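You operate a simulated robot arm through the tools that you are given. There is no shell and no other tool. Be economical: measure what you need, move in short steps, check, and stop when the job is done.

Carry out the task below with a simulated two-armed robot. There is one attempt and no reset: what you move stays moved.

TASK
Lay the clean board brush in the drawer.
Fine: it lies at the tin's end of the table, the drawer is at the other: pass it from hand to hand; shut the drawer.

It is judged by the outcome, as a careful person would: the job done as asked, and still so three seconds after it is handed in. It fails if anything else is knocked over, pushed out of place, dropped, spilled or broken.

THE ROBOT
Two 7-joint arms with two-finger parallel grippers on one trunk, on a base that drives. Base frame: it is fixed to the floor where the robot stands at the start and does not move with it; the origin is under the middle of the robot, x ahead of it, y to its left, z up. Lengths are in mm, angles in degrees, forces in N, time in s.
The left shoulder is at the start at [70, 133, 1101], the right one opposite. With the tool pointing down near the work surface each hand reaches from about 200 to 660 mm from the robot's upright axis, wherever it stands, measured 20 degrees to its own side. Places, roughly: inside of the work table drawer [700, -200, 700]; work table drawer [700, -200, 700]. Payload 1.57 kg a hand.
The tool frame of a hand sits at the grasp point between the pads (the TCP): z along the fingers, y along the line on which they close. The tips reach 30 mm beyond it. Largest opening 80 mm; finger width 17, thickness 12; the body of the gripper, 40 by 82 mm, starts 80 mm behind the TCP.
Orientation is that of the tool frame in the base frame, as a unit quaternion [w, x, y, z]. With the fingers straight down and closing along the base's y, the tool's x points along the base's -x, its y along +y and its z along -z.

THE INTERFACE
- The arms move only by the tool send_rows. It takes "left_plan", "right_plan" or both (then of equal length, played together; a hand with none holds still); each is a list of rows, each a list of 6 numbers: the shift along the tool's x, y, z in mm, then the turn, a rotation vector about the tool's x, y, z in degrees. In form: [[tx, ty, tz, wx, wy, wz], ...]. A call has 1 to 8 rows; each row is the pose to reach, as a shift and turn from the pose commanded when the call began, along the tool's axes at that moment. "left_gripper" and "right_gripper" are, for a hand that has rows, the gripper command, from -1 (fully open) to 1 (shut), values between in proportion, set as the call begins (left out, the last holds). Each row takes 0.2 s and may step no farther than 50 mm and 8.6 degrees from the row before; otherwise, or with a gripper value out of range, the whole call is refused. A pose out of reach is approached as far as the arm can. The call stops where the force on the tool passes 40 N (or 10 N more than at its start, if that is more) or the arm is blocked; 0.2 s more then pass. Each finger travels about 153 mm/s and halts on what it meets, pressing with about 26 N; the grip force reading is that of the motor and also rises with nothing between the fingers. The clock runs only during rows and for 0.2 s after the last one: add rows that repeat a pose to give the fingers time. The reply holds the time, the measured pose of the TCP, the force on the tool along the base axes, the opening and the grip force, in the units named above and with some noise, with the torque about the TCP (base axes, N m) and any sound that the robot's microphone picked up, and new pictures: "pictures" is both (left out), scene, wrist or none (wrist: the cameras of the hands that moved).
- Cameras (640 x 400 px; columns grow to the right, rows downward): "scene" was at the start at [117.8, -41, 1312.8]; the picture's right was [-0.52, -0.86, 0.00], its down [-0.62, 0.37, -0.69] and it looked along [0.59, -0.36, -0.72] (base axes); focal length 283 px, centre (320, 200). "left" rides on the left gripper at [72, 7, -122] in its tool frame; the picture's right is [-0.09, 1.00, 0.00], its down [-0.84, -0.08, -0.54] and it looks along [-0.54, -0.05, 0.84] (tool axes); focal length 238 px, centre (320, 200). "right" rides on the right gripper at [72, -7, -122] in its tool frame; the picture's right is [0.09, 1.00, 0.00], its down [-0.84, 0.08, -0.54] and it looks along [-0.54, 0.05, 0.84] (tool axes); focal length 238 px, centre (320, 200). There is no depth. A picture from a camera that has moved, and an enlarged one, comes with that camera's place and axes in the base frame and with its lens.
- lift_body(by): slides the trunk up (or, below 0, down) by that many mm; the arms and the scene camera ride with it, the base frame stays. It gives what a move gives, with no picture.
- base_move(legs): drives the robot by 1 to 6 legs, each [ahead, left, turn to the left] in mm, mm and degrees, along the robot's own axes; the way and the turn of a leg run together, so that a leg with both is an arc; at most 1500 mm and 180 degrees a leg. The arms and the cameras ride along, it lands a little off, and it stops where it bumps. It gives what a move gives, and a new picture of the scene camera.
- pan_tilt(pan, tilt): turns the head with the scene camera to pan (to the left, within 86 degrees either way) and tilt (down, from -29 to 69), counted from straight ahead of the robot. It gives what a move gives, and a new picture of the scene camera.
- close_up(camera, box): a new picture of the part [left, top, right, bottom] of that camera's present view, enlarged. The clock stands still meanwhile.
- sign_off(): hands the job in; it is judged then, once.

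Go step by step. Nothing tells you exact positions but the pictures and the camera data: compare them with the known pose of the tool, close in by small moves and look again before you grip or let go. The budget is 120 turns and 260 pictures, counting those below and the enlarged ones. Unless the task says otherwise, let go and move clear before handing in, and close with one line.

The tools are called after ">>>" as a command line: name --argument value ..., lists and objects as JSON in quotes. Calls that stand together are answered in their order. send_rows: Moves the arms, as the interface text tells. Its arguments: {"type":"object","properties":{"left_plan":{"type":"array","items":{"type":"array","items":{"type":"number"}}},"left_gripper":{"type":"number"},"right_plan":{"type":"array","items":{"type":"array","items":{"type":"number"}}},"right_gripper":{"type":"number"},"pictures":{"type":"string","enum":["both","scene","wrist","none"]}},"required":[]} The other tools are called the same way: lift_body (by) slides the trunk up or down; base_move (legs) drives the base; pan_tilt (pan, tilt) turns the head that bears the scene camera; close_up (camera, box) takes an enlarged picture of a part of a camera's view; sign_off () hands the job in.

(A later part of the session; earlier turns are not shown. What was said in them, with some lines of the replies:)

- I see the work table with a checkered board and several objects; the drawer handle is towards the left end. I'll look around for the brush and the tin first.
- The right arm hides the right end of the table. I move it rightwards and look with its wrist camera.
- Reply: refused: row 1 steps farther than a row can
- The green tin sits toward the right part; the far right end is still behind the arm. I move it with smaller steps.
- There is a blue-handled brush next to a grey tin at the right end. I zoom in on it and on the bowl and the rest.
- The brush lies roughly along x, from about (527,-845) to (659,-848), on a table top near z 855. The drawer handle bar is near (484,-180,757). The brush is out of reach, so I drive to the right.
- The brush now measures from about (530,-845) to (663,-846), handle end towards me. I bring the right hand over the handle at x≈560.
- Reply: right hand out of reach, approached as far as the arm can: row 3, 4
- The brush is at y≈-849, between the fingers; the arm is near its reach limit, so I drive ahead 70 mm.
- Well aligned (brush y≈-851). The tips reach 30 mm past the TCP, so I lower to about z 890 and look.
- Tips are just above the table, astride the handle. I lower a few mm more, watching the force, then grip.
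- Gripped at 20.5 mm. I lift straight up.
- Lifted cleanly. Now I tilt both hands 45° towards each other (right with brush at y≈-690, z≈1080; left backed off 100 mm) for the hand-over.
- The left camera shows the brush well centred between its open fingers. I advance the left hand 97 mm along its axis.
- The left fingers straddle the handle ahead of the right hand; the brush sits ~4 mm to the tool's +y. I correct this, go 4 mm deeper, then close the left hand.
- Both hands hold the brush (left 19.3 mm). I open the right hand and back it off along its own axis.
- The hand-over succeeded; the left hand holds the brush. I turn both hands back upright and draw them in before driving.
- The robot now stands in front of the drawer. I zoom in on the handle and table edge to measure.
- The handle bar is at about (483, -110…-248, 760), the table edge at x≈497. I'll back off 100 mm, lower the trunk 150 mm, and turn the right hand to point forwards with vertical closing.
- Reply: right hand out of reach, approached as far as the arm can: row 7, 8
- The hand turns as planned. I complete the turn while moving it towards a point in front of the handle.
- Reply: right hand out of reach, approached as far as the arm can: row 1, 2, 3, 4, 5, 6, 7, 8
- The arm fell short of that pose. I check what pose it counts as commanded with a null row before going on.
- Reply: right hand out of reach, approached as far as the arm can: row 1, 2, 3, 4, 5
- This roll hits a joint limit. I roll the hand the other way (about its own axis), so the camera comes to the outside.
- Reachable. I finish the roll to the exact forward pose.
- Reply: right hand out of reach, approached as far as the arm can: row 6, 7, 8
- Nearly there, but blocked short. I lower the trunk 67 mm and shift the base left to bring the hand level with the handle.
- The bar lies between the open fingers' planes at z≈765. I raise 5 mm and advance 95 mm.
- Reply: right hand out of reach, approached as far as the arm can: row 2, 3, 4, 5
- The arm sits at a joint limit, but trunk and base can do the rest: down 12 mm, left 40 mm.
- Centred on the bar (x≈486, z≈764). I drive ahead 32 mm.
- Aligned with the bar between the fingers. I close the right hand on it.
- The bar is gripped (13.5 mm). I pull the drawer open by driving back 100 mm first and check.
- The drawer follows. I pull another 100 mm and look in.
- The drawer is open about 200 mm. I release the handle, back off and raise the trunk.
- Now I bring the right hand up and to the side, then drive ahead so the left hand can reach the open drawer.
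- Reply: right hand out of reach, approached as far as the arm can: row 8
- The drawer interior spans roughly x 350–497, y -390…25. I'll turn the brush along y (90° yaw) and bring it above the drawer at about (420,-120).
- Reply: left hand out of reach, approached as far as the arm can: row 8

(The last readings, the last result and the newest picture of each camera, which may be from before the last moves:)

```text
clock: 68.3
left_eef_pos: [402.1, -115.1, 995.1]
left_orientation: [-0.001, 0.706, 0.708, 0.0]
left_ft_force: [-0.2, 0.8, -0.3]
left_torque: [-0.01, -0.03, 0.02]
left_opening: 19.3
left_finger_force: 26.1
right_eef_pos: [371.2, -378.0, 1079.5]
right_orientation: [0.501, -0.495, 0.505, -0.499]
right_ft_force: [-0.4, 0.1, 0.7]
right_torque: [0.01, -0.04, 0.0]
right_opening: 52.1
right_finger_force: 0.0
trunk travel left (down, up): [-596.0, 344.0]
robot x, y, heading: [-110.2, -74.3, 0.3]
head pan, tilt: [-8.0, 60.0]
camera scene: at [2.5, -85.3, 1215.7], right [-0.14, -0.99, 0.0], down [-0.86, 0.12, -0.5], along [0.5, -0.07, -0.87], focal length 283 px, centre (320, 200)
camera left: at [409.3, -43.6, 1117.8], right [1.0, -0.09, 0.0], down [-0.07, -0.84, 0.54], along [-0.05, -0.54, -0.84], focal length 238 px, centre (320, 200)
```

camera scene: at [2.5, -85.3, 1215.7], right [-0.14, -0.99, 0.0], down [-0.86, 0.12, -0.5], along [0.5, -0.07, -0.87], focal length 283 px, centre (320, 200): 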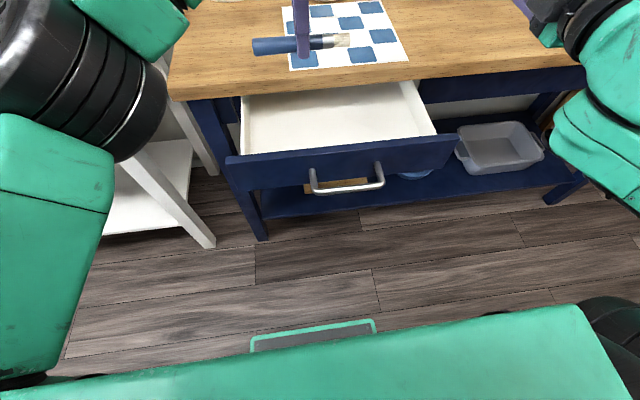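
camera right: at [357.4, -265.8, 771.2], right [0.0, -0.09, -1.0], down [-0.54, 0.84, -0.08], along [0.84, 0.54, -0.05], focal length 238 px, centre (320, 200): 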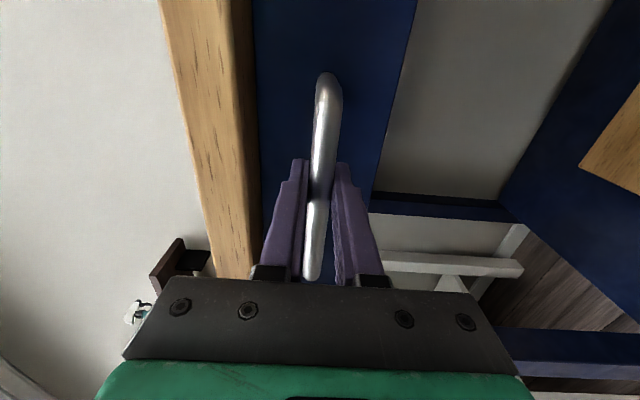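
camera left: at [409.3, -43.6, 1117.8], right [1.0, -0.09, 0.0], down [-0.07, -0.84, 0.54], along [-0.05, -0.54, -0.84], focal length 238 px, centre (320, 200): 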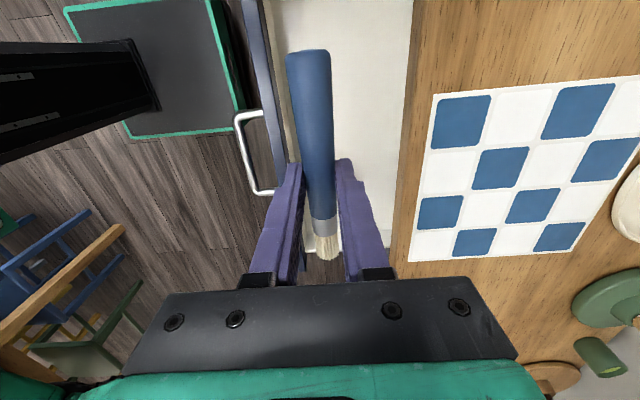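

Centred enough over the drawer; I shift 23 mm towards the table and lower with the arm.

>>> send_rows --left_plan '[[0, 12, 20, 0, 0, 0], [0, 23, 50, 0, 0, 0], [0, 23, 90, 0, 0, 0], [0, 23, 130, 0, 0, 0], [0, 23, 160, 0, 0, 0], [0, 23, 160, 0, 0, 0]]' --pictures "both"

```text
clock: 69.7
left_eef_pos: [424.6, -113.6, 835.8]
left_orientation: [0.0, 0.706, 0.708, 0.0]
left_ft_force: [-0.2, 0.3, -0.2]
left_torque: [-0.03, -0.01, 0.03]
left_opening: 19.2
left_finger_force: 25.9
right_eef_pos: [373.3, -378.5, 1079.0]
right_orientation: [0.502, -0.494, 0.505, -0.499]
right_ft_force: [0.6, 0.5, 0.2]
right_torque: [0.02, -0.02, 0.02]
right_opening: 52.3
right_finger_force: 0.1
trunk travel left (down, up): [-596.0, 344.0]
robot x, y, heading: [-112.6, -76.4, 0.4]
head pan, tilt: [-8.0, 60.0]
camera scene: at [2.8, -84.9, 1215.7], right [-0.14, -0.99, 0.0], down [-0.86, 0.12, -0.5], along [0.5, -0.07, -0.87], focal length 283 px, centre (320, 200)
camera left: at [432.1, -42.9, 956.8], right [1.0, -0.09, 0.0], down [-0.07, -0.84, 0.54], along [-0.05, -0.54, -0.84], focal length 238 px, centre (320, 200)
```

scene: 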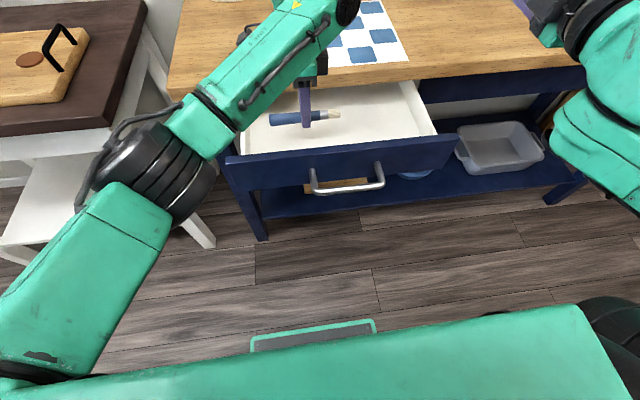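
left: 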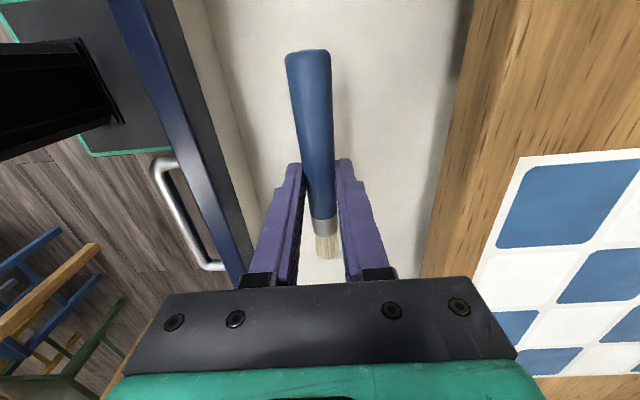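

Good clearance on both sides. I lower further, watching the force.

>>> send_rows --left_plan '[[0, 0, 25, 0, 0, 0], [0, 0, 45, 0, 0, 0], [0, 0, 60, 0, 0, 0], [0, 0, 60, 0, 0, 0]]' --pictures "both"

```text
clock: 70.7
left_eef_pos: [425.9, -114.3, 775.1]
left_orientation: [0.001, 0.706, 0.708, 0.0]
left_ft_force: [0.4, 1.0, -0.2]
left_torque: [0.01, 0.0, 0.02]
left_opening: 19.1
left_finger_force: 26.2
right_eef_pos: [371.9, -377.7, 1080.1]
right_orientation: [0.501, -0.494, 0.505, -0.5]
right_ft_force: [0.5, 0.5, -0.6]
right_torque: [0.01, -0.02, -0.02]
right_opening: 52.1
right_finger_force: 0.0
trunk travel left (down, up): [-596.0, 344.0]
robot x, y, heading: [-115.3, -78.9, 0.1]
head pan, tilt: [-8.0, 60.0]
camera scene: at [2.9, -84.9, 1215.7], right [-0.14, -0.99, 0.0], down [-0.86, 0.12, -0.5], along [0.5, -0.07, -0.87], focal length 283 px, centre (320, 200)
camera left: at [433.1, -42.8, 897.0], right [1.0, -0.09, 0.0], down [-0.07, -0.84, 0.54], along [-0.05, -0.54, -0.84], focal length 238 px, centre (320, 200)
```

scene: 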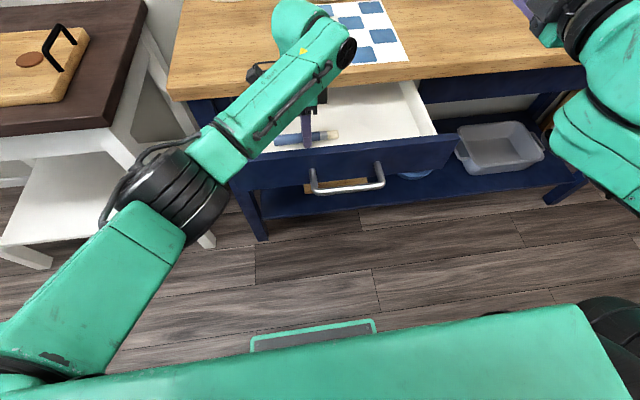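
left: 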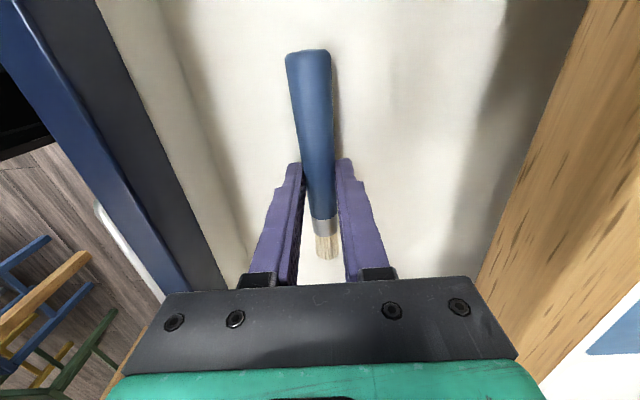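

Still clear. I lower in small steps until the floor is felt.

>>> send_rows --left_plan '[[0, 0, 6, 0, 0, 0], [0, 0, 11, 0, 0, 0], [0, 0, 15, 0, 0, 0], [0, 0, 19, 0, 0, 0], [0, 0, 19, 0, 0, 0]]' --pictures "wrist"

>>> close_up --camera "scene" --box '[220, 70, 460, 210]'

```text
clock: 71.5
left_eef_pos: [427.0, -115.0, 769.7]
left_orientation: [0.007, 0.706, 0.708, 0.007]
left_ft_force: [1.0, 3.5, 26.0]
left_torque: [0.34, 0.45, -0.09]
left_opening: 18.9
left_finger_force: 25.9
right_eef_pos: [370.6, -377.2, 1080.7]
right_orientation: [0.502, -0.494, 0.504, -0.499]
right_ft_force: [0.2, 0.5, -0.6]
right_torque: [0.0, 0.0, -0.01]
right_opening: 52.3
right_finger_force: 0.0
trunk travel left (down, up): [-596.0, 344.0]
robot x, y, heading: [-112.7, -75.0, 0.2]
head pan, tilt: [-8.0, 60.0]
stopped in row 4 (left hand): the force on the tool passed its limit at 45 N (the readings are from after the stop); the commanded pose is now the measured one
camera left: at [432.8, -42.8, 891.0], right [1.0, -0.09, 0.02], down [-0.09, -0.84, 0.54], along [-0.03, -0.54, -0.84], focal length 238 px, centre (320, 200)
```

left: 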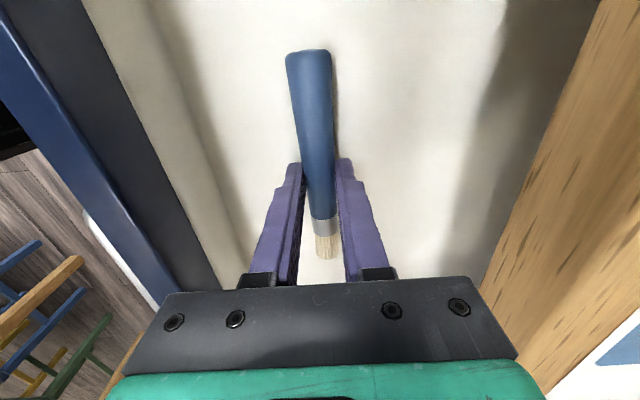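

```text
2.67 times, centred on (340, 140) of scene
camera zoom: at [0.8, -83.9, 1216.0], right [-0.13, -0.99, 0.0], down [-0.86, 0.12, -0.5], along [0.5, -0.07, -0.87], focal length 754 px, centre (267, 360)
```

zoom: 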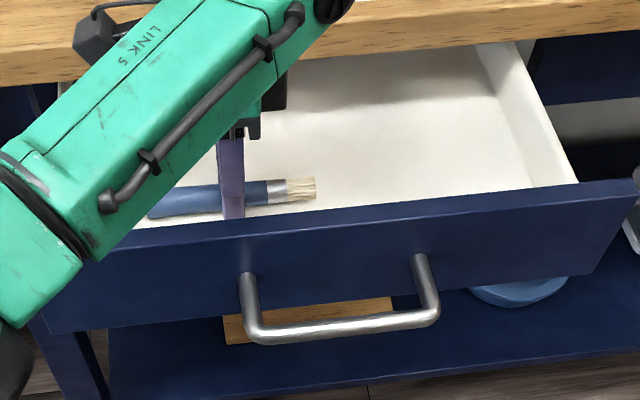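

The tool force rose with the contact just beneath the fingers: the brush is on the drawer floor. I ease up 1.5 mm and open the fingers moderately.

>>> send_rows --left_plan '[[0, 0, -1.5, 0, 0, 0], [0, 0, -1.5, 0, 0, 0]]' --pictures "none"

>>> send_rows --left_plan '[[0, 0, 0, 0, 0, 0], [0, 0, 0, 0, 0, 0]]' --left_gripper -0.2 --pictures "wrist"

```text
clock: 72.1
left_eef_pos: [426.8, -114.5, 769.3]
left_orientation: [0.005, 0.706, 0.708, 0.004]
left_ft_force: [1.2, 2.6, 21.9]
left_torque: [0.31, 0.3, 0.0]
left_opening: 18.9
left_finger_force: 25.5
right_eef_pos: [369.0, -377.1, 1081.8]
right_orientation: [0.502, -0.493, 0.504, -0.5]
right_ft_force: [0.0, 0.7, -0.5]
right_torque: [0.02, 0.0, 0.0]
right_opening: 52.2
right_finger_force: 0.0
trunk travel left (down, up): [-596.0, 344.0]
robot x, y, heading: [-110.0, -76.0, 0.3]
head pan, tilt: [-8.0, 60.0]
```

```text
clock: 72.7
left_eef_pos: [425.2, -113.6, 769.4]
left_orientation: [0.006, 0.707, 0.707, 0.004]
left_ft_force: [-0.5, 1.5, 24.4]
left_torque: [0.11, 0.81, -0.14]
left_opening: 48.6
left_finger_force: 0.3
right_eef_pos: [368.5, -378.4, 1082.3]
right_orientation: [0.503, -0.493, 0.503, -0.501]
right_ft_force: [0.5, 0.1, 0.0]
right_torque: [0.01, 0.03, -0.04]
right_opening: 52.1
right_finger_force: 0.1
trunk travel left (down, up): [-596.0, 344.0]
robot x, y, heading: [-114.5, -77.6, 0.2]
head pan, tilt: [-8.0, 60.0]
camera left: at [430.7, -42.6, 891.1], right [1.0, -0.09, 0.01], down [-0.08, -0.84, 0.54], along [-0.04, -0.54, -0.84], focal length 238 px, centre (320, 200)
```

left: 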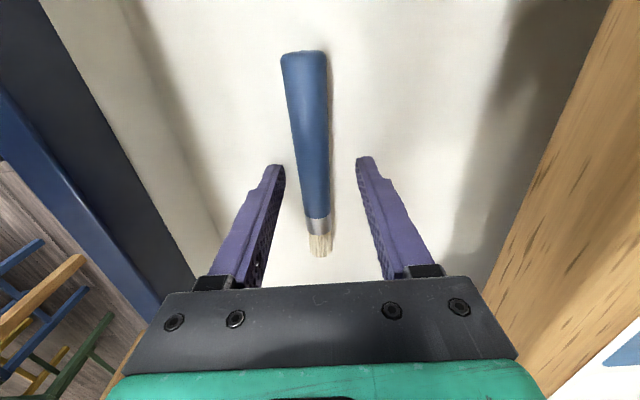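

The brush lies freely on the drawer floor. I raise the left hand straight up and away.

>>> send_rows --left_plan '[[0, 0, -10, 0, 0, 0], [0, 0, -40, 0, 0, 0], [0, 0, -80, 0, 0, 0], [0, 0, -120, 0, 0, 0], [0, 0, -165, 0, 0, 0], [0, 0, -210, 0, 0, 0], [0, 0, -250, 0, 0, 0]]' --pictures "both"

```text
clock: 74.3
left_eef_pos: [413.7, -105.6, 1016.2]
left_orientation: [0.004, 0.707, 0.707, 0.004]
left_ft_force: [0.7, 0.2, 0.5]
left_torque: [-0.01, -0.03, 0.0]
left_opening: 48.2
left_finger_force: 0.1
left hand out of reach, approached as far as the arm can: row 7
right_eef_pos: [371.5, -378.4, 1081.0]
right_orientation: [0.501, -0.495, 0.505, -0.499]
right_ft_force: [0.9, 0.5, -0.2]
right_torque: [-0.01, 0.02, -0.01]
right_opening: 52.1
right_finger_force: 0.0
trunk travel left (down, up): [-596.0, 344.0]
robot x, y, heading: [-113.9, -76.3, 0.4]
head pan, tilt: [-8.0, 60.0]
camera scene: at [1.7, -84.1, 1215.8], right [-0.14, -0.99, 0.0], down [-0.86, 0.12, -0.5], along [0.5, -0.07, -0.87], focal length 283 px, centre (320, 200)
camera left: at [420.2, -34.5, 1137.8], right [1.0, -0.09, 0.01], down [-0.08, -0.84, 0.54], along [-0.04, -0.54, -0.84], focal length 238 px, centre (320, 200)
```

scene: 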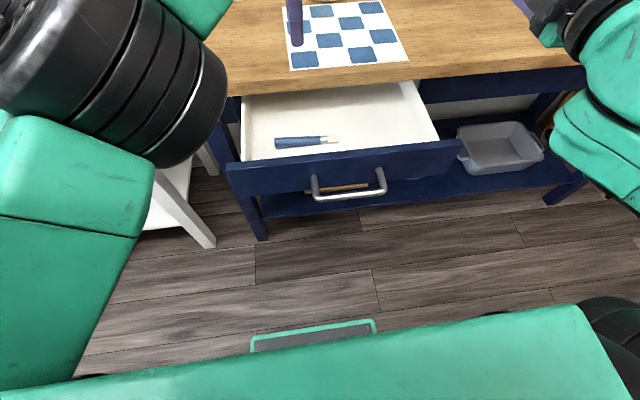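
left: 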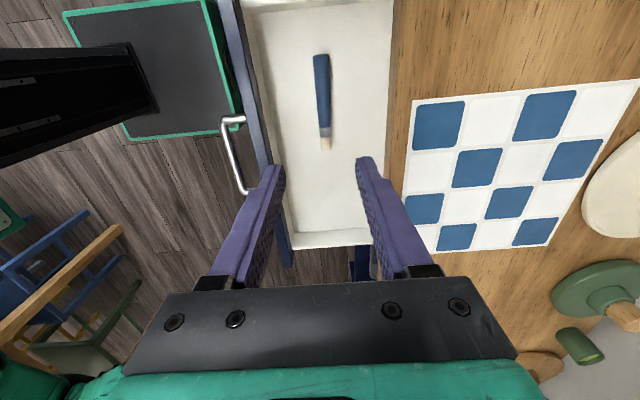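

The brush lies in the drawer. Now I retract the left hand, drive back, and bring the right hand back to its handle pose.

>>> send_rows --left_plan '[[25, -20, 0, 0, 0, 0], [50, -40, 0, 0, 0, 0], [75, -60, 0, 0, 0, 0], [100, -80, 0, 0, 0, 0], [125, -100, 0, 0, 0, 0], [150, -120, 0, 0, 0, 0], [175, -140, 0, 0, 0, 0], [200, -160, 0, 0, 0, 0]]' --pictures "none"

>>> base_move --legs '[[-290, 0, 0]]'

>>> send_rows --right_plan '[[-20, 25, 14, 0, 0, 0], [-40, 50, 28, 0, 0, 0], [-60, 75, 42, 0, 0, 0], [-80, 100, 56, 0, 0, 0], [-100, 125, 70, 0, 0, 0], [-130, 140, 84, 0, 0, 0], [-160, 155, 100, 0, 0, 0], [-185, 165, 118, 0, 0, 0]]' --pictures "scene"

```text
clock: 76.1
left_eef_pos: [424.8, -29.5, 1041.6]
left_orientation: [0.003, 0.706, 0.708, 0.003]
left_ft_force: [-0.3, 0.0, 0.3]
left_torque: [0.01, -0.04, 0.0]
left_opening: 48.1
left_finger_force: 0.0
left hand out of reach, approached as far as the arm can: row 1, 2, 3, 4, 5, 6, 7, 8
right_eef_pos: [371.7, -377.7, 1079.8]
right_orientation: [0.501, -0.495, 0.505, -0.5]
right_ft_force: [0.0, -0.8, 0.1]
right_torque: [0.01, -0.02, 0.03]
right_opening: 52.0
right_finger_force: 0.0
trunk travel left (down, up): [-596.0, 344.0]
robot x, y, heading: [-112.0, -77.9, -0.1]
head pan, tilt: [-8.0, 60.0]
```

```text
clock: 78.1
left_eef_pos: [136.4, -29.4, 1042.3]
left_orientation: [0.003, 0.705, 0.709, 0.003]
left_ft_force: [-0.3, -0.2, 0.2]
left_torque: [0.01, 0.0, 0.0]
left_opening: 48.1
left_finger_force: 0.0
right_eef_pos: [86.4, -377.5, 1080.4]
right_orientation: [0.502, -0.495, 0.505, -0.498]
right_ft_force: [-0.1, -0.5, -1.2]
right_torque: [0.0, 0.02, 0.0]
right_opening: 52.2
right_finger_force: 0.0
trunk travel left (down, up): [-596.0, 344.0]
robot x, y, heading: [-399.5, -74.1, 0.3]
head pan, tilt: [-8.0, 60.0]
camera scene: at [-284.0, -86.2, 1215.7], right [-0.13, -0.99, 0.0], down [-0.86, 0.11, -0.5], along [0.5, -0.07, -0.87], focal length 283 px, centre (320, 200)
```

scene: 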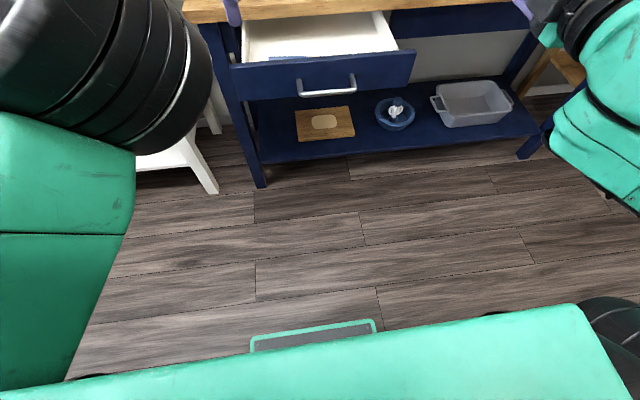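

```text
clock: 79.9
left_eef_pos: [138.9, -26.6, 1042.3]
left_orientation: [0.004, 0.705, 0.709, 0.003]
left_ft_force: [0.3, -0.1, -1.2]
left_torque: [0.0, 0.01, 0.02]
left_opening: 48.1
left_finger_force: 0.1
right_eef_pos: [205.9, -192.6, 916.6]
right_orientation: [0.503, -0.496, 0.504, -0.497]
right_ft_force: [0.5, 0.1, 0.1]
right_torque: [0.02, -0.04, 0.0]
right_opening: 51.9
right_finger_force: 0.1
trunk travel left (down, up): [-596.0, 344.0]
robot x, y, heading: [-398.5, -79.9, 0.4]
head pan, tilt: [-8.0, 60.0]
camera scene: at [-283.3, -84.9, 1215.6], right [-0.13, -0.99, 0.0], down [-0.86, 0.11, -0.5], along [0.49, -0.07, -0.87], focal length 283 px, centre (320, 200)
```

scene: 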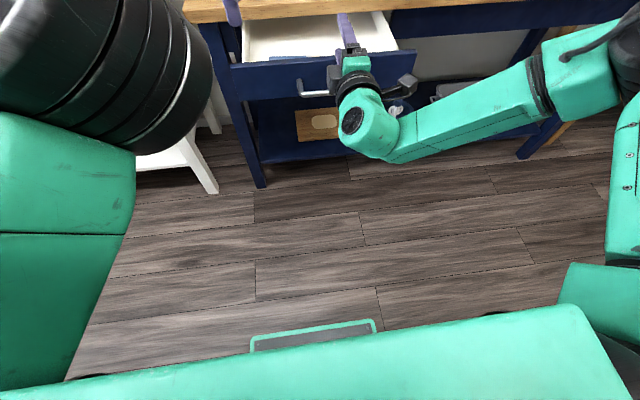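

The left hand would be low over the table edge when I drive ahead, so I turn it back and draw it aside first.

>>> send_rows --left_plan '[[5, -2, 0, 0, 0, -8.4], [15, -6, 0, 0, 0, -16.8], [25, -12, -5, 0, 0, -25.2], [40, -18, -10, 0, 0, -33.6], [60, -24, -15, 0, 0, -42], [80, -32, -20, 0, 0, -50.4], [100, -40, -25, 0, 0, -58.8], [125, -48, -30, 0, 0, -67.2]]' --pictures "none"

>>> send_rows --left_plan '[[0, 0, 0, 0, 0, -7.5], [0, 0, 0, 0, 0, -15], [0, 0, 0, 0, 0, -22.5], [20, 10, -20, 0, 0, -22.5], [50, 20, -40, 0, 0, -22.5], [80, 30, -60, 0, 0, -22.5]]' --pictures "none"

```text
clock: 81.9
left_eef_pos: [107.9, 110.2, 1096.3]
left_orientation: [0.038, 0.156, 0.987, -0.023]
left_ft_force: [1.1, -1.1, 0.1]
left_torque: [0.08, 0.11, 0.0]
left_opening: 48.1
left_finger_force: 0.0
left hand out of reach, approached as far as the arm can: row 1, 2, 3, 4, 5, 6, 7
right_eef_pos: [208.3, -195.5, 913.9]
right_orientation: [0.502, -0.496, 0.506, -0.496]
right_ft_force: [0.7, -0.4, -0.2]
right_torque: [-0.02, -0.03, 0.04]
right_opening: 52.1
right_finger_force: 0.0
trunk travel left (down, up): [-596.0, 344.0]
robot x, y, heading: [-399.9, -79.3, 0.5]
head pan, tilt: [-8.0, 60.0]
stopped in row 8 (left hand): the arm was blocked; the commanded pose is now the measured one
```

```text
clock: 83.3
left_eef_pos: [31.3, 167.7, 1151.1]
left_orientation: [0.035, -0.039, 0.998, -0.031]
left_ft_force: [0.6, -0.1, 0.3]
left_torque: [0.0, -0.03, -0.02]
left_opening: 47.9
left_finger_force: 0.1
right_eef_pos: [203.6, -193.2, 918.0]
right_orientation: [0.503, -0.495, 0.504, -0.498]
right_ft_force: [-0.4, 0.3, 0.2]
right_torque: [0.03, 0.01, 0.02]
right_opening: 51.8
right_finger_force: 0.0
trunk travel left (down, up): [-596.0, 344.0]
robot x, y, heading: [-399.6, -76.0, 0.4]
head pan, tilt: [-8.0, 60.0]
```

Left hand is clear. I lower the trunk so the right hand is at handle height and look.

>>> lift_body --by -153

>>> base_move --legs '[[50, 0, 0]]'

>>> send_rows --right_plan '[[0, 0, 0, 0, 0, 0]]' --pictures "wrist"

```text
clock: 85.0
left_eef_pos: [33.7, 168.2, 997.0]
left_orientation: [0.035, -0.04, 0.998, -0.03]
left_ft_force: [0.1, 0.2, 0.1]
left_torque: [-0.03, 0.0, -0.02]
left_opening: 48.3
left_finger_force: 0.0
right_eef_pos: [204.6, -192.2, 764.2]
right_orientation: [0.502, -0.497, 0.504, -0.498]
right_ft_force: [-1.2, 0.2, 0.2]
right_torque: [0.03, 0.0, 0.01]
right_opening: 52.0
right_finger_force: 0.1
trunk travel left (down, up): [-443.0, 497.0]
robot x, y, heading: [-398.8, -76.9, 0.4]
head pan, tilt: [-8.0, 60.0]
```

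```text
clock: 86.0
left_eef_pos: [85.0, 167.2, 996.1]
left_orientation: [0.034, -0.039, 0.998, -0.03]
left_ft_force: [0.5, 0.0, 0.8]
left_torque: [0.0, 0.03, -0.01]
left_opening: 48.3
left_finger_force: 0.0
right_eef_pos: [254.7, -194.2, 762.1]
right_orientation: [0.503, -0.497, 0.504, -0.496]
right_ft_force: [0.2, -0.3, -1.1]
right_torque: [0.01, -0.02, 0.0]
right_opening: 51.8
right_finger_force: 0.1
trunk travel left (down, up): [-443.0, 497.0]
robot x, y, heading: [-346.1, -79.0, 0.3]
head pan, tilt: [-8.0, 60.0]
camera scene: at [-233.2, -85.7, 1062.5], right [-0.13, -0.99, 0.0], down [-0.86, 0.12, -0.5], along [0.49, -0.07, -0.87], focal length 283 px, centre (320, 200)
```

scene: 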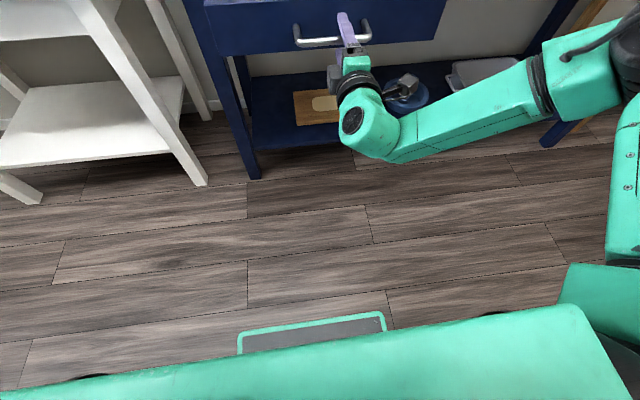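

```text
clock: 86.4
left_eef_pos: [82.9, 167.5, 998.5]
left_orientation: [0.035, -0.04, 0.998, -0.031]
left_ft_force: [-0.1, -0.6, 1.1]
left_torque: [-0.02, 0.02, 0.0]
left_opening: 48.2
left_finger_force: 0.0
right_eef_pos: [254.0, -193.7, 765.1]
right_orientation: [0.502, -0.496, 0.504, -0.498]
right_ft_force: [0.3, 0.6, -1.0]
right_torque: [0.02, 0.02, 0.01]
right_opening: 51.7
right_finger_force: 0.1
trunk travel left (down, up): [-443.0, 497.0]
robot x, y, heading: [-348.9, -74.0, 0.5]
head pan, tilt: [-8.0, 60.0]
camera right: at [132.2, -265.6, 770.0], right [0.0, -0.08, -1.0], down [-0.54, 0.84, -0.07], along [0.84, 0.54, -0.04], focal length 238 px, centre (320, 200)
```

right: 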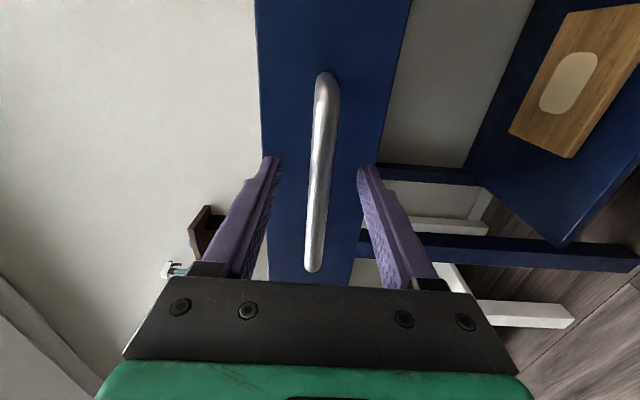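

Aligned again, with the bar between the fingers. I narrow the fingers slightly and push the drawer face by driving ahead.

>>> send_rows --right_plan '[[0, 0, 0, 0, 0, 0], [0, 0, 0, 0, 0, 0]]' --right_gripper 0 --pictures "none"

>>> base_move --legs '[[150, 0, 0]]'

>>> send_rows --right_plan '[[0, 0, 0, 0, 0, 0]]' --pictures "wrist"

```text
clock: 87.0
left_eef_pos: [84.1, 168.6, 998.5]
left_orientation: [0.035, -0.041, 0.998, -0.031]
left_ft_force: [0.8, 0.2, -0.4]
left_torque: [0.01, -0.02, 0.04]
left_opening: 48.0
left_finger_force: 0.1
right_eef_pos: [254.9, -194.3, 763.2]
right_orientation: [0.502, -0.495, 0.504, -0.498]
right_ft_force: [0.3, 0.9, 0.2]
right_torque: [0.01, -0.01, 0.01]
right_opening: 39.8
right_finger_force: 0.0
trunk travel left (down, up): [-443.0, 497.0]
robot x, y, heading: [-352.0, -79.9, 0.5]
head pan, tilt: [-8.0, 60.0]
```

```text
clock: 88.3
left_eef_pos: [234.6, 170.4, 997.7]
left_orientation: [0.035, -0.041, 0.998, -0.031]
left_ft_force: [0.4, 0.0, 0.1]
left_torque: [0.02, 0.04, 0.0]
left_opening: 47.9
left_finger_force: 0.1
right_eef_pos: [406.1, -190.6, 763.3]
right_orientation: [0.503, -0.497, 0.503, -0.497]
right_ft_force: [0.0, 0.0, -0.4]
right_torque: [0.0, -0.02, 0.03]
right_opening: 39.9
right_finger_force: 0.0
trunk travel left (down, up): [-443.0, 497.0]
robot x, y, heading: [-196.5, -77.5, 0.9]
head pan, tilt: [-8.0, 60.0]
camera scene: at [-82.8, -84.5, 1062.6], right [-0.13, -0.99, 0.0], down [-0.86, 0.11, -0.5], along [0.49, -0.07, -0.87], focal length 283 px, centre (320, 200)
```

scene: 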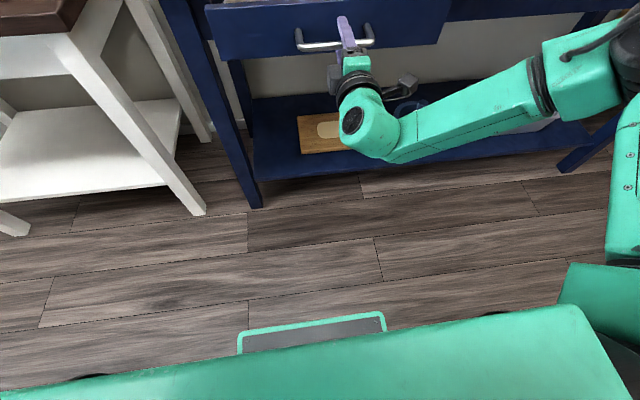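

```text
clock: 88.8
left_eef_pos: [233.8, 169.0, 998.1]
left_orientation: [0.035, -0.041, 0.998, -0.031]
left_ft_force: [-0.1, 0.8, 0.0]
left_torque: [0.04, 0.01, 0.01]
left_opening: 47.8
left_finger_force: 0.1
right_eef_pos: [405.0, -191.1, 764.6]
right_orientation: [0.503, -0.496, 0.504, -0.497]
right_ft_force: [-0.1, 0.3, 0.3]
right_torque: [-0.02, -0.04, 0.04]
right_opening: 40.0
right_finger_force: 0.1
trunk travel left (down, up): [-443.0, 497.0]
robot x, y, heading: [-202.1, -77.6, 0.6]
head pan, tilt: [-8.0, 60.0]
camera right: at [283.4, -263.7, 770.0], right [0.0, -0.08, -1.0], down [-0.54, 0.84, -0.07], along [0.84, 0.54, -0.04], focal length 238 px, centre (320, 200)
```

right: 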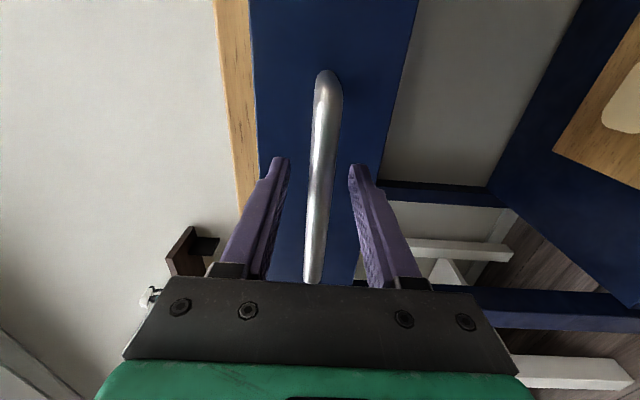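

The drawer is following. I push on another 75 mm.

>>> base_move --legs '[[75, 0, 0]]'

>>> send_rows --right_plan '[[0, 0, 0, 0, 0, 0]]' --pictures "wrist"

```text
clock: 89.8
left_eef_pos: [309.1, 171.0, 997.0]
left_orientation: [0.034, -0.042, 0.998, -0.031]
left_ft_force: [0.6, 0.3, 0.1]
left_torque: [0.0, -0.03, -0.02]
left_opening: 48.0
left_finger_force: 0.1
right_eef_pos: [481.4, -190.9, 763.9]
right_orientation: [0.502, -0.497, 0.504, -0.496]
right_ft_force: [-0.1, 0.3, -0.7]
right_torque: [0.0, 0.02, -0.01]
right_opening: 39.7
right_finger_force: 0.1
trunk travel left (down, up): [-443.0, 497.0]
robot x, y, heading: [-120.5, -74.9, 0.5]
head pan, tilt: [-8.0, 60.0]
camera scene: at [-7.5, -83.6, 1062.5], right [-0.13, -0.99, 0.0], down [-0.86, 0.11, -0.5], along [0.49, -0.06, -0.87], focal length 283 px, centre (320, 200)
```

scene: 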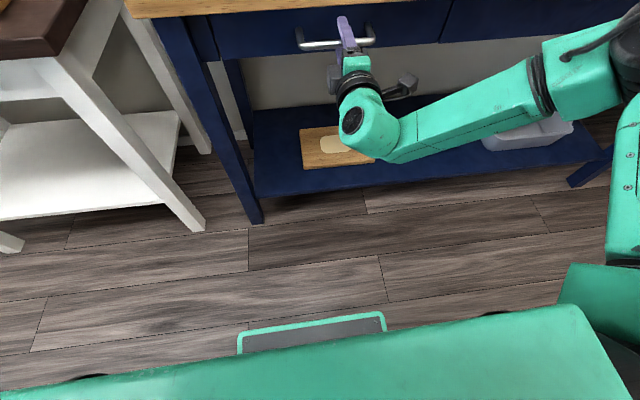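

```text
clock: 90.2
left_eef_pos: [308.3, 170.9, 997.5]
left_orientation: [0.034, -0.042, 0.998, -0.032]
left_ft_force: [0.6, 0.2, -0.7]
left_torque: [0.01, 0.0, 0.02]
left_opening: 48.1
left_finger_force: 0.0
right_eef_pos: [480.7, -189.4, 763.7]
right_orientation: [0.503, -0.497, 0.503, -0.497]
right_ft_force: [1.0, -0.6, 0.4]
right_torque: [0.03, 0.03, -0.01]
right_opening: 39.9
right_finger_force: 0.0
trunk travel left (down, up): [-443.0, 497.0]
robot x, y, heading: [-123.9, -78.8, 0.5]
head pan, tilt: [-8.0, 60.0]
camera right: at [358.6, -262.2, 770.0], right [0.0, -0.08, -1.0], down [-0.54, 0.84, -0.07], along [0.84, 0.54, -0.04], focal length 238 px, centre (320, 200)
```

right: 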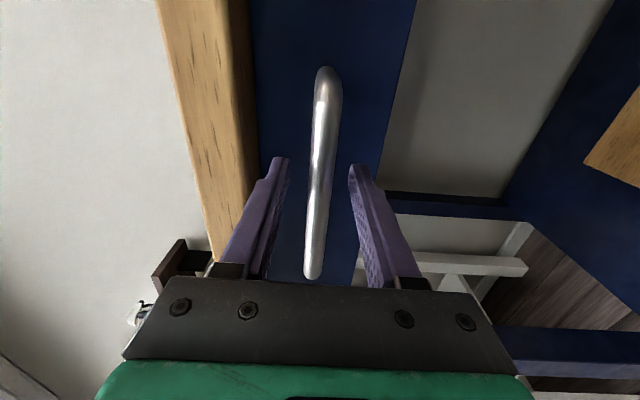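

The handle is nearly back at its closed place. I press gently with the arm until the drawer stops.

>>> send_rows --right_plan '[[0, 0, 3, 0, 0, 0], [0, 0, 6, 0, 0, 0], [0, 0, 9, 0, 0, 0], [0, 0, 12, 0, 0, 0], [0, 0, 12, 0, 0, 0]]' --pictures "wrist"

```text
clock: 91.4
left_eef_pos: [308.6, 172.0, 996.6]
left_orientation: [0.035, -0.041, 0.998, -0.031]
left_ft_force: [-0.6, -0.1, 0.4]
left_torque: [0.01, 0.01, -0.02]
left_opening: 47.7
left_finger_force: 0.2
right_eef_pos: [492.0, -192.7, 766.1]
right_orientation: [0.503, -0.499, 0.503, -0.496]
right_ft_force: [0.5, 0.4, 0.1]
right_torque: [-0.01, 0.0, 0.0]
right_opening: 39.9
right_finger_force: 0.0
right hand out of reach, approached as far as the arm can: row 3, 4, 5
trunk travel left (down, up): [-443.0, 497.0]
robot x, y, heading: [-122.4, -75.5, 0.8]
head pan, tilt: [-8.0, 60.0]
camera right: at [369.2, -265.4, 772.7], right [0.0, -0.08, -1.0], down [-0.54, 0.84, -0.07], along [0.84, 0.54, -0.04], focal length 238 px, centre (320, 200)
```

right: 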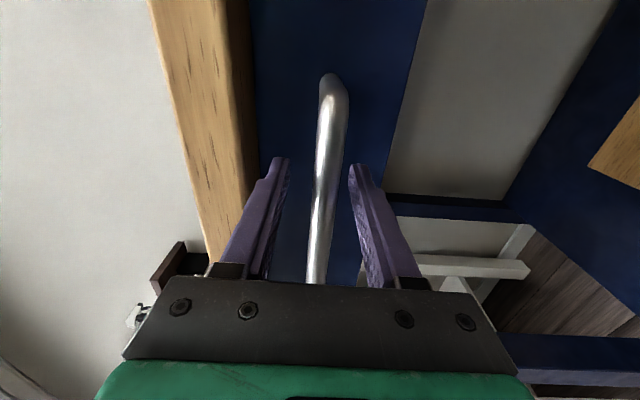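

No contact force; the drawer seems already shut. I creep ahead 10 mm to make sure.

>>> base_move --legs '[[10, 0, 0]]'

>>> send_rows --right_plan '[[0, 0, 0, 0, 0, 0]]' --pictures "wrist"

```text
clock: 92.1
left_eef_pos: [318.7, 172.2, 998.0]
left_orientation: [0.034, -0.042, 0.998, -0.03]
left_ft_force: [-0.5, -1.6, 0.4]
left_torque: [0.01, 0.02, 0.02]
left_opening: 48.1
left_finger_force: 0.1
right_eef_pos: [500.9, -193.5, 766.6]
right_orientation: [0.503, -0.498, 0.503, -0.496]
right_ft_force: [0.4, 0.1, -0.2]
right_torque: [-0.02, -0.02, -0.01]
right_opening: 40.0
right_finger_force: 0.0
trunk travel left (down, up): [-443.0, 497.0]
robot x, y, heading: [-112.7, -75.9, 0.6]
head pan, tilt: [-8.0, 60.0]
camera scene: at [1.7, -83.5, 1062.6], right [-0.13, -0.99, 0.0], down [-0.86, 0.11, -0.5], along [0.5, -0.06, -0.87], focal length 283 px, centre (320, 200)
```

scene: 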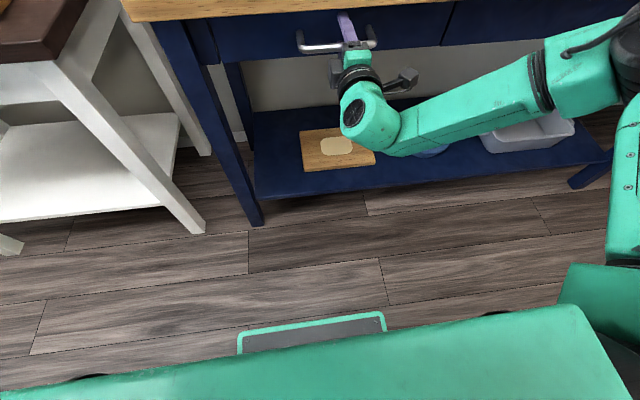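

```text
clock: 92.5
left_eef_pos: [317.5, 171.1, 998.2]
left_orientation: [0.035, -0.041, 0.998, -0.031]
left_ft_force: [1.0, 0.0, -0.2]
left_torque: [-0.03, 0.03, 0.01]
left_opening: 48.1
left_finger_force: 0.1
right_eef_pos: [501.5, -192.5, 766.7]
right_orientation: [0.503, -0.497, 0.504, -0.496]
right_ft_force: [0.2, 0.3, 0.6]
right_torque: [0.0, -0.05, -0.02]
right_opening: 40.0
right_finger_force: 0.0
trunk travel left (down, up): [-443.0, 497.0]
robot x, y, heading: [-117.4, -77.3, 0.7]
head pan, tilt: [-8.0, 60.0]
camera right: at [379.2, -265.3, 772.7], right [0.0, -0.08, -1.0], down [-0.54, 0.84, -0.07], along [0.84, 0.54, -0.04], focal length 238 px, centre (320, 200)
```

right: 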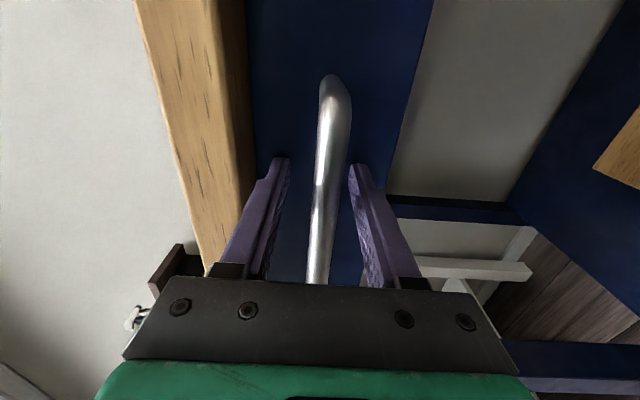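

>>> base_move --legs '[[10, 0, 0]]'

>>> send_rows --right_plan '[[0, 0, 0, 0, 0, 0]]' --pictures "wrist"

```text
clock: 93.4
left_eef_pos: [321.3, 169.8, 1000.9]
left_orientation: [0.037, -0.04, 0.998, -0.03]
left_ft_force: [0.4, 0.4, 0.9]
left_torque: [-0.02, -0.04, -0.02]
left_opening: 48.2
left_finger_force: 0.0
right_eef_pos: [502.0, -192.5, 766.1]
right_orientation: [0.504, -0.499, 0.502, -0.495]
right_ft_force: [-18.1, -2.5, 3.1]
right_torque: [0.06, -0.53, -0.23]
right_opening: 42.9
right_finger_force: 1.5
trunk travel left (down, up): [-443.0, 497.0]
robot x, y, heading: [-106.4, -77.9, 0.1]
head pan, tilt: [-8.0, 60.0]
stopped in leg 1: the force on the tool passed its limit at 49 N (the readings are from after the stop); the commanded pose is now the measured one
camera scene: at [3.8, -84.5, 1063.2], right [-0.13, -0.99, 0.0], down [-0.86, 0.11, -0.5], along [0.5, -0.07, -0.86], focal length 283 px, centre (320, 200)
```

scene: 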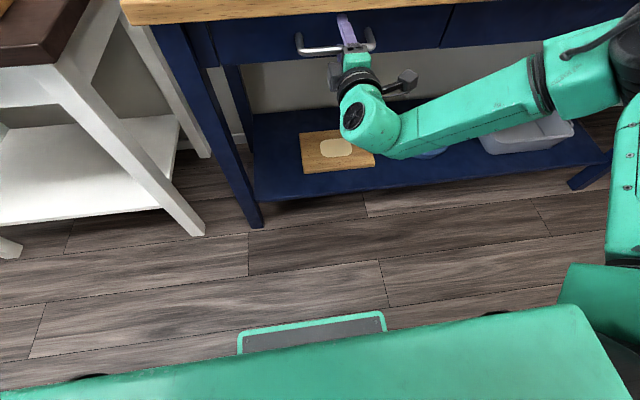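

```text
clock: 93.8
left_eef_pos: [319.9, 170.1, 999.9]
left_orientation: [0.037, -0.04, 0.998, -0.031]
left_ft_force: [-0.4, 0.2, -0.6]
left_torque: [-0.01, -0.05, 0.05]
left_opening: 48.3
left_finger_force: 0.0
right_eef_pos: [501.4, -192.8, 765.8]
right_orientation: [0.504, -0.499, 0.503, -0.494]
right_ft_force: [-22.4, -3.0, 3.3]
right_torque: [0.1, -0.61, -0.26]
right_opening: 42.7
right_finger_force: 1.5
trunk travel left (down, up): [-443.0, 497.0]
robot x, y, heading: [-106.1, -75.8, 0.6]
head pan, tilt: [-8.0, 60.0]
camera right: at [379.9, -265.8, 772.3], right [0.0, -0.08, -1.0], down [-0.55, 0.83, -0.07], along [0.84, 0.54, -0.05], focal length 238 px, centre (320, 200)
```

right: 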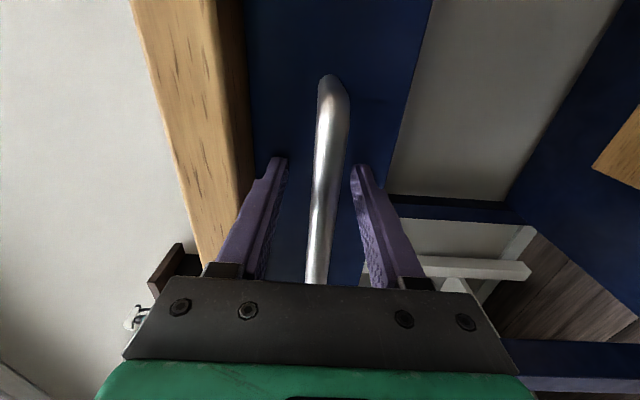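

A firm stop at the face: the drawer is fully shut. I back straight away and look it over.

>>> base_move --legs '[[-150, 0, 0]]'

>>> pan_tilt --pan -10 --tilt 38

>>> close_up --camera "scene" --box '[150, 40, 470, 240]'

```text
clock: 95.1
left_eef_pos: [175.4, 169.1, 998.9]
left_orientation: [0.036, -0.041, 0.998, -0.031]
left_ft_force: [-0.4, -0.8, -0.1]
left_torque: [0.0, -0.05, 0.0]
left_opening: 48.2
left_finger_force: 0.0
right_eef_pos: [356.1, -193.3, 764.5]
right_orientation: [0.502, -0.501, 0.503, -0.494]
right_ft_force: [-0.2, 0.1, 0.6]
right_torque: [0.01, 0.01, 0.01]
right_opening: 40.0
right_finger_force: 0.0
trunk travel left (down, up): [-443.0, 497.0]
robot x, y, heading: [-256.7, -74.0, 0.5]
head pan, tilt: [-8.0, 60.0]
camera scene: at [-141.8, -85.1, 1062.8], right [-0.13, -0.99, 0.0], down [-0.86, 0.11, -0.5], along [0.5, -0.07, -0.87], focal length 283 px, centre (320, 200)
```

scene: 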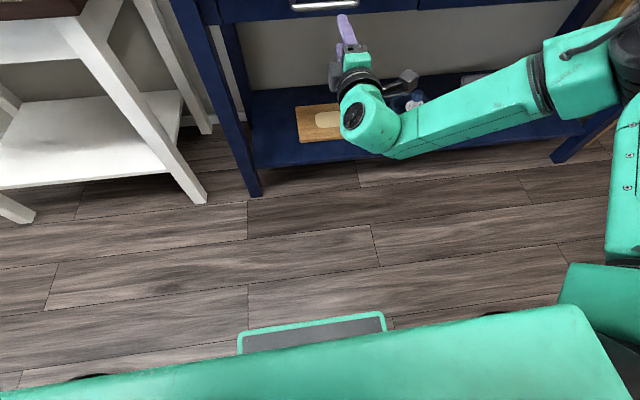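

```text
clock: 96.0
left_eef_pos: [176.9, 168.9, 997.2]
left_orientation: [0.035, -0.041, 0.998, -0.031]
left_ft_force: [0.4, 0.8, -0.6]
left_torque: [0.0, 0.02, -0.02]
left_opening: 48.2
left_finger_force: 0.1
right_eef_pos: [356.0, -194.1, 763.3]
right_orientation: [0.501, -0.501, 0.504, -0.494]
right_ft_force: [0.3, 0.2, 0.2]
right_torque: [-0.01, 0.0, -0.01]
right_opening: 40.1
right_finger_force: 0.0
trunk travel left (down, up): [-443.0, 497.0]
robot x, y, heading: [-257.7, -76.7, 0.2]
head pan, tilt: [-10.0, 38.0]
camera scene: at [-122.0, -90.6, 1092.3], right [-0.17, -0.99, 0.0], down [-0.61, 0.1, -0.79], along [0.78, -0.13, -0.62], focal length 283 px, centre (320, 200)
```

scene: 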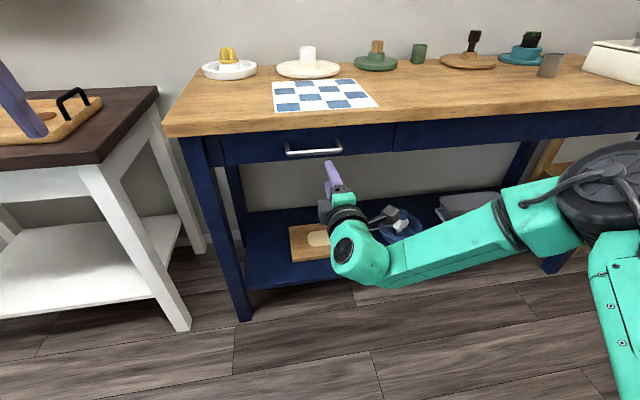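

```text
2.00 times, centred on (310, 140) of scene
camera zoom: at [-122.0, -90.6, 1092.3], right [-0.17, -0.99, 0.0], down [-0.61, 0.1, -0.79], along [0.78, -0.13, -0.62], focal length 566 px, centre (340, 320)
```

zoom: 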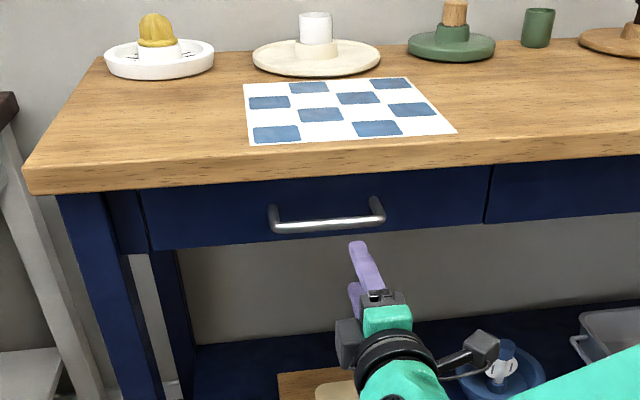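

The drawer is flush shut with the brush inside, everything else stands in its place, and both hands are empty and clear. I hand it in.

>>> sign_off

```text
The job is handed in.
```

The brush was picked up with the right hand, passed to the left and laid in the drawer; the drawer is shut.
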